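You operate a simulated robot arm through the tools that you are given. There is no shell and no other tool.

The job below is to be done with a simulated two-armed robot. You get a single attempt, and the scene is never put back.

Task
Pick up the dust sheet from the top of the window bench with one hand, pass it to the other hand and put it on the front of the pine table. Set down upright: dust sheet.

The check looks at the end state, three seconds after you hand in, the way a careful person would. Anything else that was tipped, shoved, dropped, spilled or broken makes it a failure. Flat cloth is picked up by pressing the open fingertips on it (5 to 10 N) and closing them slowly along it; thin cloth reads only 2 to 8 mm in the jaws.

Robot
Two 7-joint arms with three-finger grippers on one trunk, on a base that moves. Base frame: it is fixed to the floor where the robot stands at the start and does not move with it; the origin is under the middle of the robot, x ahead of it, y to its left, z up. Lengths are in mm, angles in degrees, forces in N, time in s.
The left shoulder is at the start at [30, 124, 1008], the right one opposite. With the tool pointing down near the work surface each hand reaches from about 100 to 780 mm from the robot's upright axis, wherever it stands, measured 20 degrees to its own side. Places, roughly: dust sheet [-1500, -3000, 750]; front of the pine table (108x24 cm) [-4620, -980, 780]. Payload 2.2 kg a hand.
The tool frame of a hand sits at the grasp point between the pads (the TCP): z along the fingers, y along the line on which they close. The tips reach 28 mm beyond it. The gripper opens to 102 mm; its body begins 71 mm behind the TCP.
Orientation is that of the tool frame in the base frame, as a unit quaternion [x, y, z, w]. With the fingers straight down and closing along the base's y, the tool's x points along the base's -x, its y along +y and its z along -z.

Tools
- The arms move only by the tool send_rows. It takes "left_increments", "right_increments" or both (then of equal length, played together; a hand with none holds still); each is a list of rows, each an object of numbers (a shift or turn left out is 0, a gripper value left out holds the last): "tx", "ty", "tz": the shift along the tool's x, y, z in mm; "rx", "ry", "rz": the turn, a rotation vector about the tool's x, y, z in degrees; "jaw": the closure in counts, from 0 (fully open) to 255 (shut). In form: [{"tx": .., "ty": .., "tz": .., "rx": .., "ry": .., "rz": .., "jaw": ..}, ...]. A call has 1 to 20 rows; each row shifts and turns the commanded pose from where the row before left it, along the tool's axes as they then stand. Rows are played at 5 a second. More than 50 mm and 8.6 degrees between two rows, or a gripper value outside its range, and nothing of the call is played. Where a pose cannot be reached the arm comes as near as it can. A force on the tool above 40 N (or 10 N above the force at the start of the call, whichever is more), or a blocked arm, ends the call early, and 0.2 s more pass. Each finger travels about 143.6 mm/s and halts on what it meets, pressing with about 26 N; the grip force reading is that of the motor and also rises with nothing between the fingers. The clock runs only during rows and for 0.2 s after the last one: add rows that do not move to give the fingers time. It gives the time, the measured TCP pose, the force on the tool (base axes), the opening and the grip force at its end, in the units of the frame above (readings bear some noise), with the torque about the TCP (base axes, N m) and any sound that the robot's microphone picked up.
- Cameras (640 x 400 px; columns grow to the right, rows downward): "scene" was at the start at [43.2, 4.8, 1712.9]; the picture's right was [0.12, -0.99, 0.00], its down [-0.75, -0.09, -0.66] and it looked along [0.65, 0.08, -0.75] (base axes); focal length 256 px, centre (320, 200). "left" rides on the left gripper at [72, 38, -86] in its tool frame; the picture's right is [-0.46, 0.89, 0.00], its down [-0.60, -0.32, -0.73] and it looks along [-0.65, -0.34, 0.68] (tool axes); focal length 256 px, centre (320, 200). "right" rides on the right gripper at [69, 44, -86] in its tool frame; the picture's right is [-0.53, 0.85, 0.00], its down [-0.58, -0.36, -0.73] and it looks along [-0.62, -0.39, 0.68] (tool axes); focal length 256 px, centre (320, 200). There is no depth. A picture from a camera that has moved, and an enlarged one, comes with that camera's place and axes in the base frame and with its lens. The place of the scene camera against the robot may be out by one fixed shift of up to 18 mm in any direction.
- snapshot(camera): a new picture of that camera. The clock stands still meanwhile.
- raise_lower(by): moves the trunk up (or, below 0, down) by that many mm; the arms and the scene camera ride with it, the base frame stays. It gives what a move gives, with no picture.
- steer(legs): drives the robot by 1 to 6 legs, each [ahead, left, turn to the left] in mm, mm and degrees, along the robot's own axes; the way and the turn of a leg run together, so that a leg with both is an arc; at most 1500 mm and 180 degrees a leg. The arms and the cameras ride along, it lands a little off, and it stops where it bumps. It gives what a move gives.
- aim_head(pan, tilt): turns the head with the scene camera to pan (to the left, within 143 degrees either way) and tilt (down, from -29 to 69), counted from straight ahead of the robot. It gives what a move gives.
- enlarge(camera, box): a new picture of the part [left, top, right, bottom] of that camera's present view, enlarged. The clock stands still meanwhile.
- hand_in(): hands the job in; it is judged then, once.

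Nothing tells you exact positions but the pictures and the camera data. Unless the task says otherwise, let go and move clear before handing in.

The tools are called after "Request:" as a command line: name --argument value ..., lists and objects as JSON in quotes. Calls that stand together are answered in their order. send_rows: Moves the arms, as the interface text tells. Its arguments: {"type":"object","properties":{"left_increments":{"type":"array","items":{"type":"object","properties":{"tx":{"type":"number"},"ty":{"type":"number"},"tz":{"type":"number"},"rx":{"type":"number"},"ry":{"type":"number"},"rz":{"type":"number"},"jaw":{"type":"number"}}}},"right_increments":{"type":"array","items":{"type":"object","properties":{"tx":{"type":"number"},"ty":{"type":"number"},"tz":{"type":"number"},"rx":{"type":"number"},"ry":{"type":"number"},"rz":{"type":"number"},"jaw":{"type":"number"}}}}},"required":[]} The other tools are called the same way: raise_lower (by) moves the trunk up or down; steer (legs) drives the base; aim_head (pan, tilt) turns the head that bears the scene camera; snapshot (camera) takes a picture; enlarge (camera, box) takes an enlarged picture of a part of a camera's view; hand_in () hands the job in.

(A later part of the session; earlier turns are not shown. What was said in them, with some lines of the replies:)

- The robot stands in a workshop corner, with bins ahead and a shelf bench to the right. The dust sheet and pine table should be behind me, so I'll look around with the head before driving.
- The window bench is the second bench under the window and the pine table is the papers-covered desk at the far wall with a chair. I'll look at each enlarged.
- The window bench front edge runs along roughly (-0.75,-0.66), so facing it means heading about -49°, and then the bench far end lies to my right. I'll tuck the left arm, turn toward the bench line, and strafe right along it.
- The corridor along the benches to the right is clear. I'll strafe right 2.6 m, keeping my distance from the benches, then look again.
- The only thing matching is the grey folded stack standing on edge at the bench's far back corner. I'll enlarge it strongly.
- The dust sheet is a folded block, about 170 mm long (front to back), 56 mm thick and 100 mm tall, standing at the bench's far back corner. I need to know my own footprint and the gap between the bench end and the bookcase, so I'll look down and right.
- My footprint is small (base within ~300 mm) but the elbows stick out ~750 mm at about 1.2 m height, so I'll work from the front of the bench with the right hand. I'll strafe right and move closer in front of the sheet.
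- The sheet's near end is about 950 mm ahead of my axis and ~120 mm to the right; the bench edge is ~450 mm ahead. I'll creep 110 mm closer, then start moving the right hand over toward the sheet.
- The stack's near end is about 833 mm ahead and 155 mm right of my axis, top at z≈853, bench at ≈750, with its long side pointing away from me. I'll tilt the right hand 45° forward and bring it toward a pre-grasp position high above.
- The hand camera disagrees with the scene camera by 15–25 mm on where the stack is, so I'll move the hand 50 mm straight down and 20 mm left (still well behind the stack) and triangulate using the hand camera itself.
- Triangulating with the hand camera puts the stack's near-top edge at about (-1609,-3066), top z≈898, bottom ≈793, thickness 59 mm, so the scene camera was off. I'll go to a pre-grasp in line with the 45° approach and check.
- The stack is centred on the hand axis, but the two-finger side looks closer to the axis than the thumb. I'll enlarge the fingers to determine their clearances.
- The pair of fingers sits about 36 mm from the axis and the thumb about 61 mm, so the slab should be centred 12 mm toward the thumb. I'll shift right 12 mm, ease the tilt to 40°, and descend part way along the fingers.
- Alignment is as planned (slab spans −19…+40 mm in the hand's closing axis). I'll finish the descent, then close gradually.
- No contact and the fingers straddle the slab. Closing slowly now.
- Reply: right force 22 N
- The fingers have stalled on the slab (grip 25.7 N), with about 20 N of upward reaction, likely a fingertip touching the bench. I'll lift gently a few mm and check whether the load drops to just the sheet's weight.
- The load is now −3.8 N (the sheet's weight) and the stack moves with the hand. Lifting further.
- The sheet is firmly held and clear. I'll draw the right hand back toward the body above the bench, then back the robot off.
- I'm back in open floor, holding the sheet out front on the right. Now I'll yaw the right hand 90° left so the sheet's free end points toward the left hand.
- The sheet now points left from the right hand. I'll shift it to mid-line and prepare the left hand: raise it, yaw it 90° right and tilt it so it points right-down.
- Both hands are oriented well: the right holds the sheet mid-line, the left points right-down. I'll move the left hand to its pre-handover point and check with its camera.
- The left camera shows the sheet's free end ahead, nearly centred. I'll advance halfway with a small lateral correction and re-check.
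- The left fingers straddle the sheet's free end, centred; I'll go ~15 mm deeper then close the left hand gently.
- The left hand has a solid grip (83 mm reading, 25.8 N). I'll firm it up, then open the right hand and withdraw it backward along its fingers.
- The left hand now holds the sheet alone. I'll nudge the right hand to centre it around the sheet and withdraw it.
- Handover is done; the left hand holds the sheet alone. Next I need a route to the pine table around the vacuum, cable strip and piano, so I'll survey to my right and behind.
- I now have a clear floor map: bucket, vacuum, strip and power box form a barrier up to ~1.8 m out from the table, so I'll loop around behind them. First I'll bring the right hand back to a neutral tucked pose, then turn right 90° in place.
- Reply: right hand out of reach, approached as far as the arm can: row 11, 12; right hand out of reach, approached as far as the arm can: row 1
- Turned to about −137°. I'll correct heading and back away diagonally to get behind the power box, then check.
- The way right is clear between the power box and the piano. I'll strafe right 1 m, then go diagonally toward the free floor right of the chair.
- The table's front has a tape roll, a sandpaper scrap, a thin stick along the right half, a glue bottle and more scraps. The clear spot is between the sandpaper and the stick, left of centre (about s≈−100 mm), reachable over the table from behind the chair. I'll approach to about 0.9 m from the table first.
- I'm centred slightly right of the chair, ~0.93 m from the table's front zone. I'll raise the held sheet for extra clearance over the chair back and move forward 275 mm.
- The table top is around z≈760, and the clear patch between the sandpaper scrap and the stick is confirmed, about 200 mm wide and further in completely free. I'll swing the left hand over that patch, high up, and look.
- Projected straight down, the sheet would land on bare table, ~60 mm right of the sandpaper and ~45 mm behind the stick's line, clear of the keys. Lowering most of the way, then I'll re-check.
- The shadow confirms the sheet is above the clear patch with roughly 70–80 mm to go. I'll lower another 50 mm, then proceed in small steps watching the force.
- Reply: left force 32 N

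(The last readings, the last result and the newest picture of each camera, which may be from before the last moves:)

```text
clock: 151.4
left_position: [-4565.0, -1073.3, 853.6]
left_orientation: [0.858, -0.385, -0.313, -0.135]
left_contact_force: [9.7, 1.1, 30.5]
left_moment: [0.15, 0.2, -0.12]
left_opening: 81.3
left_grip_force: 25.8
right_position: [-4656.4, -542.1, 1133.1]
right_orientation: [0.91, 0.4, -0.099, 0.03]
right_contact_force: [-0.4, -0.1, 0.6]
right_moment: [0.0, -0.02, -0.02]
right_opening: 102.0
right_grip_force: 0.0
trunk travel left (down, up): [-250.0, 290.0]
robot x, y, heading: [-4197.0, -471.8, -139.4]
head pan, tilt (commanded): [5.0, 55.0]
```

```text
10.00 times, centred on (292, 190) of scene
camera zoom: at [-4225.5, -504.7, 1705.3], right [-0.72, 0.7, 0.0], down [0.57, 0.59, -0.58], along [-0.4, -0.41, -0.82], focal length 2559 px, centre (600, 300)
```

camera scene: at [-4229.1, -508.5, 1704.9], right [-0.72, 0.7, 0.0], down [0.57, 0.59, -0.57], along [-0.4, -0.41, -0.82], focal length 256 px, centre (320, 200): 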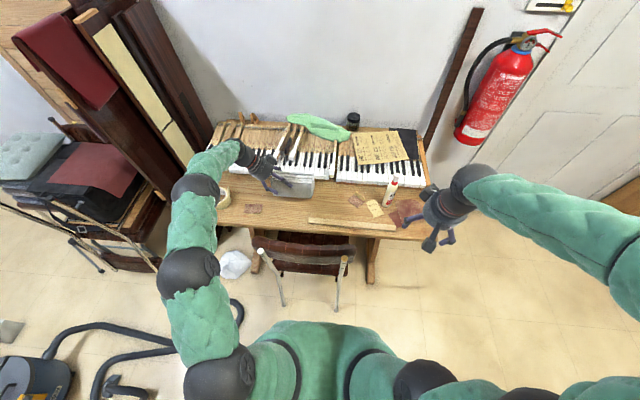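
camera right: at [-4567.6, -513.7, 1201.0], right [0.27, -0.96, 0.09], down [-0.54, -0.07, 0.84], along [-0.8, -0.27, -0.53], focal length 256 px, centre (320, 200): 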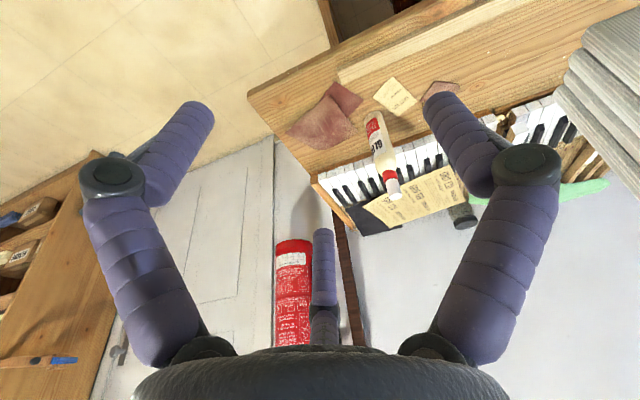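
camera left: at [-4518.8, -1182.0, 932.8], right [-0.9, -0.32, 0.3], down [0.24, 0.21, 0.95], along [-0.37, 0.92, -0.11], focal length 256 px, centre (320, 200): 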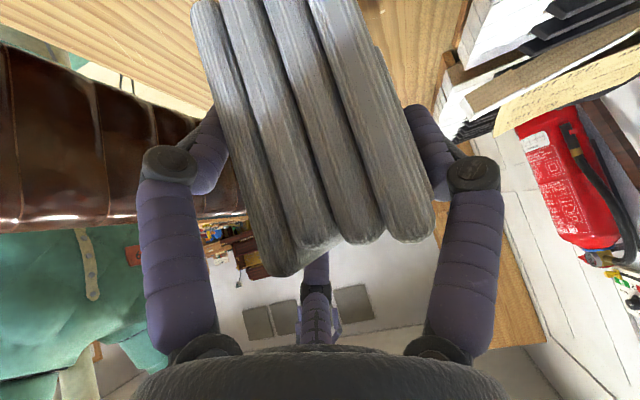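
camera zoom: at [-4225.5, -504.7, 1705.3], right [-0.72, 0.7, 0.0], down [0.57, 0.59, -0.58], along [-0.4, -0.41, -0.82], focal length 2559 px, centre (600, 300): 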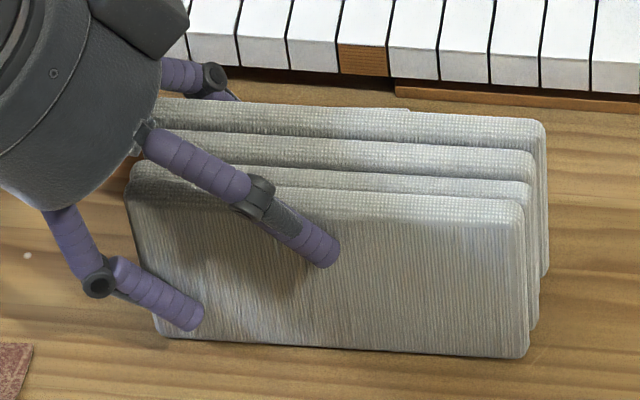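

Contact with the table at TCP z≈855 (30 N up, a bit too much press). I'll relax the press by 5 mm and re-read.

Request:
send_rows --left_increments '[{"tx": -1.9, "tz": -2.3}, {"tx": -1.3, "tz": -1.55}, {}, {}]'

Request:
enlarge --camera "scene" --box '[260, 170, 324, 210]'

Request:
snapshot --camera "left"

```text
clock: 152.4
left_position: [-4564.7, -1073.9, 853.0]
left_orientation: [0.858, -0.385, -0.312, -0.138]
left_contact_force: [1.7, -9.6, 20.0]
left_moment: [-0.78, 0.35, 0.04]
left_opening: 81.1
left_grip_force: 26.0
right_position: [-4657.8, -543.8, 1131.6]
right_orientation: [0.91, 0.402, -0.098, 0.03]
right_contact_force: [0.0, 0.8, 0.1]
right_moment: [0.03, -0.03, 0.0]
right_opening: 102.0
right_grip_force: 0.2
trunk travel left (down, up): [-250.0, 290.0]
robot x, y, heading: [-4195.2, -470.3, -139.1]
head pan, tilt (commanded): [5.0, 55.0]
```

```text
10.00 times, centred on (292, 190) of scene
camera zoom: at [-4227.4, -507.3, 1705.0], right [-0.72, 0.7, 0.0], down [0.57, 0.59, -0.57], along [-0.4, -0.41, -0.82], focal length 2559 px, centre (600, 300)
```

zoom: 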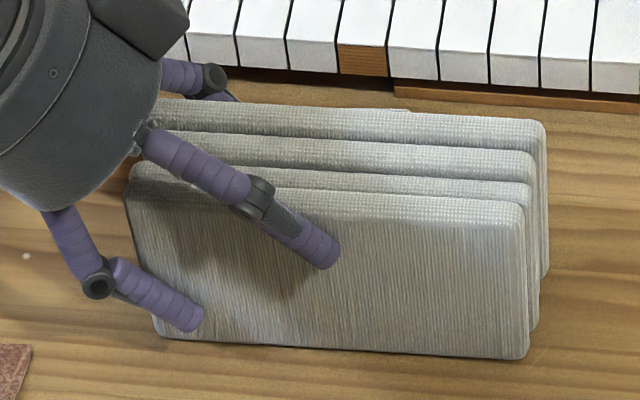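

```text
taken
camera left: at [-4518.2, -1181.8, 872.9], right [-0.9, -0.32, 0.3], down [0.24, 0.21, 0.95], along [-0.37, 0.92, -0.11], focal length 256 px, centre (320, 200)
```

left: 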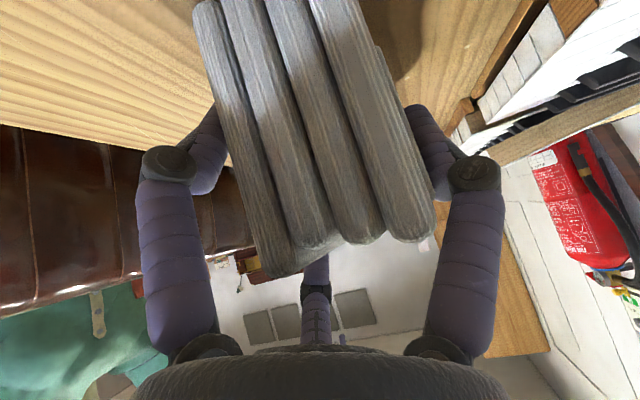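

Request:
send_rows --left_increments '[{"tx": -1.6, "tz": -1.9}, {}, {}]'

Request:
enlarge --camera "scene" --box '[268, 190, 316, 220]'

```text
clock: 153.2
left_position: [-4564.8, -1070.1, 852.5]
left_orientation: [0.857, -0.385, -0.311, -0.142]
left_contact_force: [-0.8, -3.3, 4.3]
left_moment: [-0.47, 0.16, 0.09]
left_opening: 80.9
left_grip_force: 26.3
right_position: [-4658.3, -543.4, 1131.2]
right_orientation: [0.91, 0.401, -0.097, 0.03]
right_contact_force: [-0.7, -0.6, 0.8]
right_moment: [0.0, 0.02, 0.0]
right_opening: 101.9
right_grip_force: 0.1
trunk travel left (down, up): [-250.0, 290.0]
robot x, y, heading: [-4194.9, -473.2, -139.3]
head pan, tilt (commanded): [5.0, 55.0]
```

```text
13.33 times, centred on (292, 205) of scene
camera zoom: at [-4228.5, -507.9, 1704.8], right [-0.72, 0.7, 0.0], down [0.57, 0.59, -0.57], along [-0.4, -0.41, -0.82], focal length 3412 px, centre (693, 133)
```

zoom: 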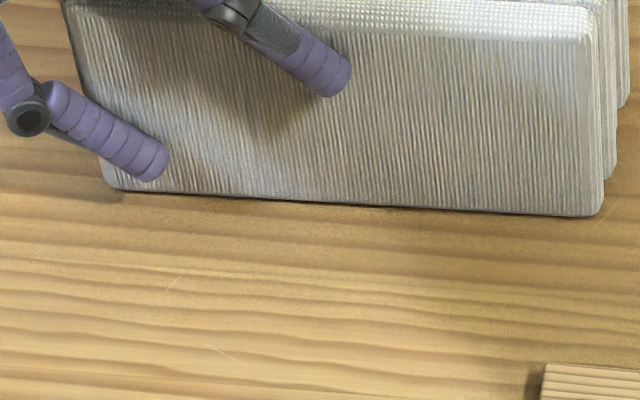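

Request:
enlarge --camera "scene" --box '[268, 192, 292, 207]'

Request:
enlarge --camera "left" --box '[140, 0, 300, 100]'

```text
16.00 times, centred on (280, 200) of scene
camera zoom: at [-4228.5, -507.9, 1704.8], right [-0.72, 0.7, 0.0], down [0.57, 0.59, -0.57], along [-0.4, -0.41, -0.82], focal length 4095 px, centre (960, 208)
```

zoom: 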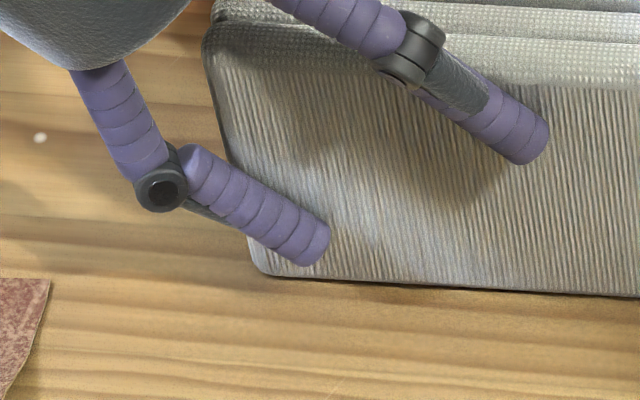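

```text
4.00 times, centred on (220, 50) of left
camera zoom: at [-4518.7, -1179.5, 872.2], right [-0.9, -0.32, 0.3], down [0.24, 0.2, 0.95], along [-0.37, 0.92, -0.11], focal length 1024 px, centre (720, 800)
```

zoom: 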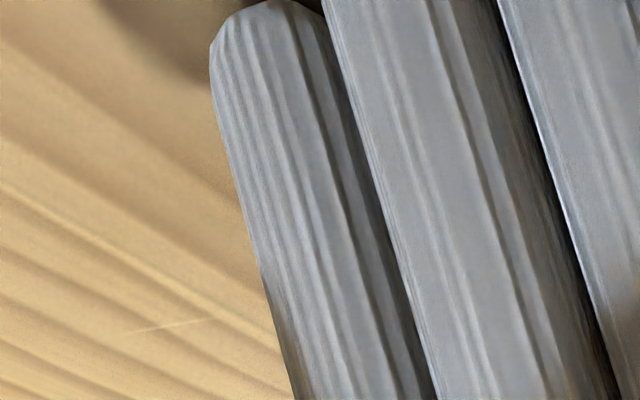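

The finger tips are ~25 mm above the table, so it's the sheet's base that is resting on it, flat and with only ~8 N. I'll open the left hand slowly.

Request:
send_rows --left_increments '[{"jaw": 60}, {"jaw": 52}, {"jaw": 46}, {"jaw": 40}, {"jaw": 32}, {"jaw": 24}, {"jaw": 12}, {"jaw": 0}, {}, {}]'

Request:
enlarge --camera "scene" --box '[252, 160, 332, 210]'

Request:
snapshot --camera "left"

```text
clock: 155.4
left_position: [-4564.7, -1072.3, 855.0]
left_orientation: [0.858, -0.384, -0.311, -0.14]
left_contact_force: [0.3, 0.8, 0.5]
left_moment: [-0.04, 0.03, -0.01]
left_opening: 102.0
left_grip_force: 0.1
right_position: [-4659.0, -544.5, 1130.9]
right_orientation: [0.91, 0.401, -0.097, 0.03]
right_contact_force: [-0.4, 0.1, 0.4]
right_moment: [-0.02, 0.01, -0.01]
right_opening: 102.3
right_grip_force: 0.1
trunk travel left (down, up): [-250.0, 290.0]
robot x, y, heading: [-4196.3, -469.1, -139.1]
head pan, tilt (commanded): [5.0, 55.0]
```

```text
8.00 times, centred on (292, 185) of scene
camera zoom: at [-4228.7, -508.0, 1704.9], right [-0.72, 0.7, 0.0], down [0.57, 0.59, -0.57], along [-0.4, -0.41, -0.82], focal length 2048 px, centre (544, 320)
```

zoom: 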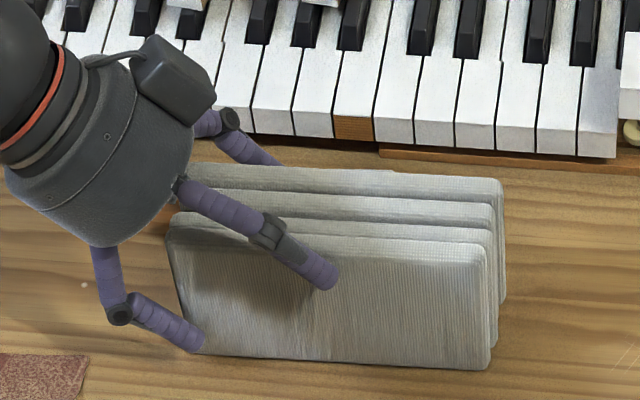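

```text
taken
camera left: at [-4519.0, -1180.9, 873.9], right [-0.9, -0.32, 0.3], down [0.24, 0.21, 0.95], along [-0.37, 0.92, -0.11], focal length 256 px, centre (320, 200)
```

left: 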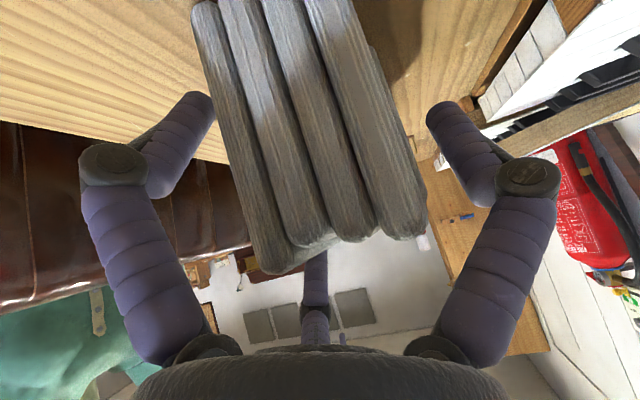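

The sheet stands on its own and the hand reads zero force. I'll centre the hand 4 mm and withdraw it up and to the left along its fingers.

Request:
send_rows --left_increments '[{"ty": -4}, {"tz": -8}, {"tz": -12}, {"tz": -15}, {"tz": -20}, {"tz": -25}, {"tz": -30}, {"tz": -30}, {}, {}]'

Request:
enlarge --camera "scene" --box '[212, 130, 340, 210]'

Request:
snapshot --camera "left"

```text
clock: 157.6
left_position: [-4501.1, -1137.3, 961.8]
left_orientation: [0.858, -0.384, -0.312, -0.14]
left_contact_force: [-0.4, -0.5, 0.8]
left_moment: [0.01, 0.05, 0.0]
left_opening: 101.9
left_grip_force: 0.0
right_position: [-4658.9, -543.5, 1131.6]
right_orientation: [0.91, 0.401, -0.097, 0.029]
right_contact_force: [0.8, -0.5, -0.8]
right_moment: [0.0, -0.02, 0.03]
right_opening: 102.3
right_grip_force: 0.0
trunk travel left (down, up): [-250.0, 290.0]
robot x, y, heading: [-4192.5, -468.0, -139.2]
head pan, tilt (commanded): [5.0, 55.0]
```

```text
5.00 times, centred on (276, 170) of scene
camera zoom: at [-4228.5, -508.0, 1704.9], right [-0.72, 0.7, 0.0], down [0.57, 0.59, -0.57], along [-0.4, -0.41, -0.82], focal length 1280 px, centre (540, 350)
```

zoom: 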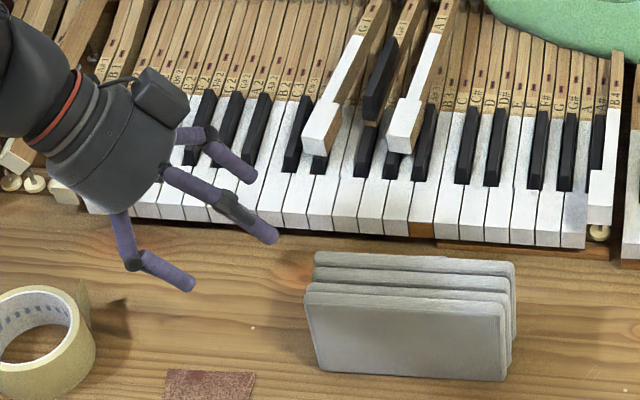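

```text
taken
camera left: at [-4455.7, -1245.3, 980.9], right [-0.9, -0.32, 0.3], down [0.24, 0.21, 0.95], along [-0.37, 0.92, -0.11], focal length 256 px, centre (320, 200)
```

left: 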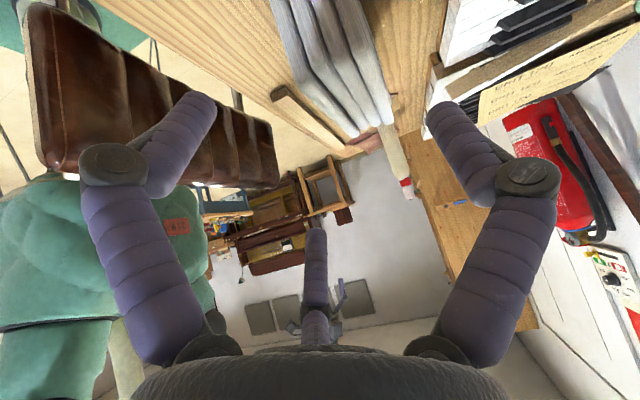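

The sheet stands upright by itself on the clear patch. I'll raise the left hand, draw it back, and back the robot away, then check the final state.

Request:
send_rows --left_increments '[{"tx": -19.3, "tz": -23}, {"tx": -19.3, "tz": -23}, {"tx": -19.3, "tz": -23}, {"tx": -19.3, "tz": -23}, {"ty": -40}, {"ty": -40}, {"ty": -40}, {"ty": -40}, {}, {}]'

Request:
steer --legs '[[-350, 0, 0]]'

Request:
aim_head --pan 5 --tilt 45

Request:
snapshot --camera "scene"

Request:
enlarge --camera "scene" --box '[190, 110, 430, 260]'

```text
clock: 159.8
left_position: [-4380.5, -1031.7, 1083.2]
left_orientation: [0.858, -0.385, -0.311, -0.14]
left_contact_force: [0.5, 0.4, -0.9]
left_moment: [0.01, 0.0, 0.03]
left_opening: 101.8
left_grip_force: 0.0
right_position: [-4658.6, -544.0, 1132.1]
right_orientation: [0.91, 0.401, -0.098, 0.03]
right_contact_force: [-0.2, -1.1, -0.2]
right_moment: [0.01, 0.02, -0.03]
right_opening: 102.0
right_grip_force: 0.1
trunk travel left (down, up): [-250.0, 290.0]
robot x, y, heading: [-4198.1, -472.1, -139.3]
head pan, tilt (commanded): [5.0, 55.0]
```

```text
clock: 162.1
left_position: [-4106.5, -793.2, 1084.7]
left_orientation: [0.857, -0.387, -0.311, -0.14]
left_contact_force: [1.1, 0.1, 0.9]
left_moment: [-0.03, -0.02, 0.01]
left_opening: 102.1
left_grip_force: 0.1
right_position: [-4381.1, -304.3, 1131.9]
right_orientation: [0.911, 0.399, -0.098, 0.029]
right_contact_force: [1.0, 0.3, 0.4]
right_moment: [-0.03, 0.02, -0.01]
right_opening: 101.9
right_grip_force: 0.0
trunk travel left (down, up): [-250.0, 290.0]
robot x, y, heading: [-3919.8, -230.1, -139.5]
head pan, tilt (commanded): [5.0, 55.0]
```

```text
clock: 162.9
left_position: [-4106.6, -793.7, 1083.0]
left_orientation: [0.857, -0.387, -0.311, -0.14]
left_contact_force: [-0.6, -0.2, 0.1]
left_moment: [0.02, 0.01, -0.02]
left_opening: 102.0
left_grip_force: 0.1
right_position: [-4382.2, -305.4, 1131.0]
right_orientation: [0.911, 0.399, -0.097, 0.029]
right_contact_force: [-0.1, -0.1, -0.5]
right_moment: [-0.04, -0.02, 0.02]
right_opening: 102.1
right_grip_force: 0.1
trunk travel left (down, up): [-250.0, 290.0]
robot x, y, heading: [-3918.9, -233.8, -139.5]
head pan, tilt (commanded): [5.0, 45.0]
```

```text
taken
camera scene: at [-3959.0, -278.2, 1718.3], right [-0.71, 0.7, 0.0], down [0.5, 0.5, -0.71], along [-0.5, -0.5, -0.71], focal length 256 px, centre (320, 200)
```

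scene: 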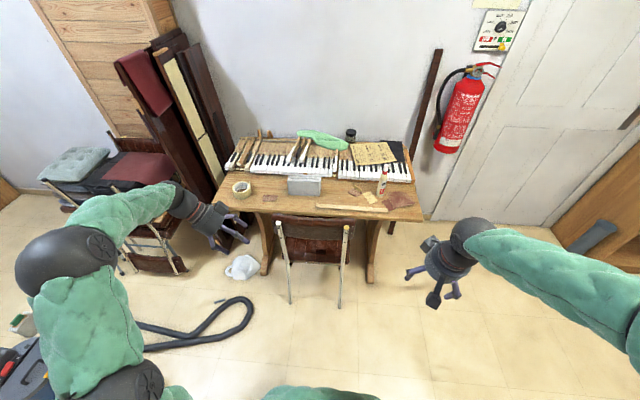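

```text
2.67 times, centred on (310, 185) of scene
camera zoom: at [-3959.0, -278.2, 1718.3], right [-0.71, 0.7, 0.0], down [0.5, 0.5, -0.71], along [-0.5, -0.5, -0.71], focal length 682 px, centre (347, 240)
```

zoom: 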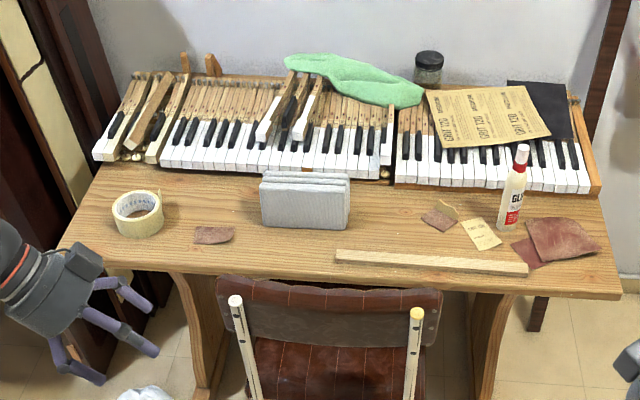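

The dust sheet stands upright on bare wood in the front strip of the pine table. It is clear of the keys, stick, tape and scraps, and both hands are empty and away. Nothing else appears disturbed, so I'm handing in.

Request:
hand_in

```text
The job is handed in.
```

The dust sheet is standing upright on the front of the pine table, and the job is handed in. I picked it up from the window bench with the right hand, passed it to the left in mid-air, and set it down with the left.

It stands on a clear patch between the tape roll and sandpaper scrap on one side and the wooden stick on the other, in front of the piano keys. In the last pictures nothing else on the table and the chair in front of it looked disturbed. I did not go back to look at the window bench after leaving it.

When I set the sheet down, it pressed the table with about 30 N for a moment before I eased off. Both hands were empty and backed away when I handed in.
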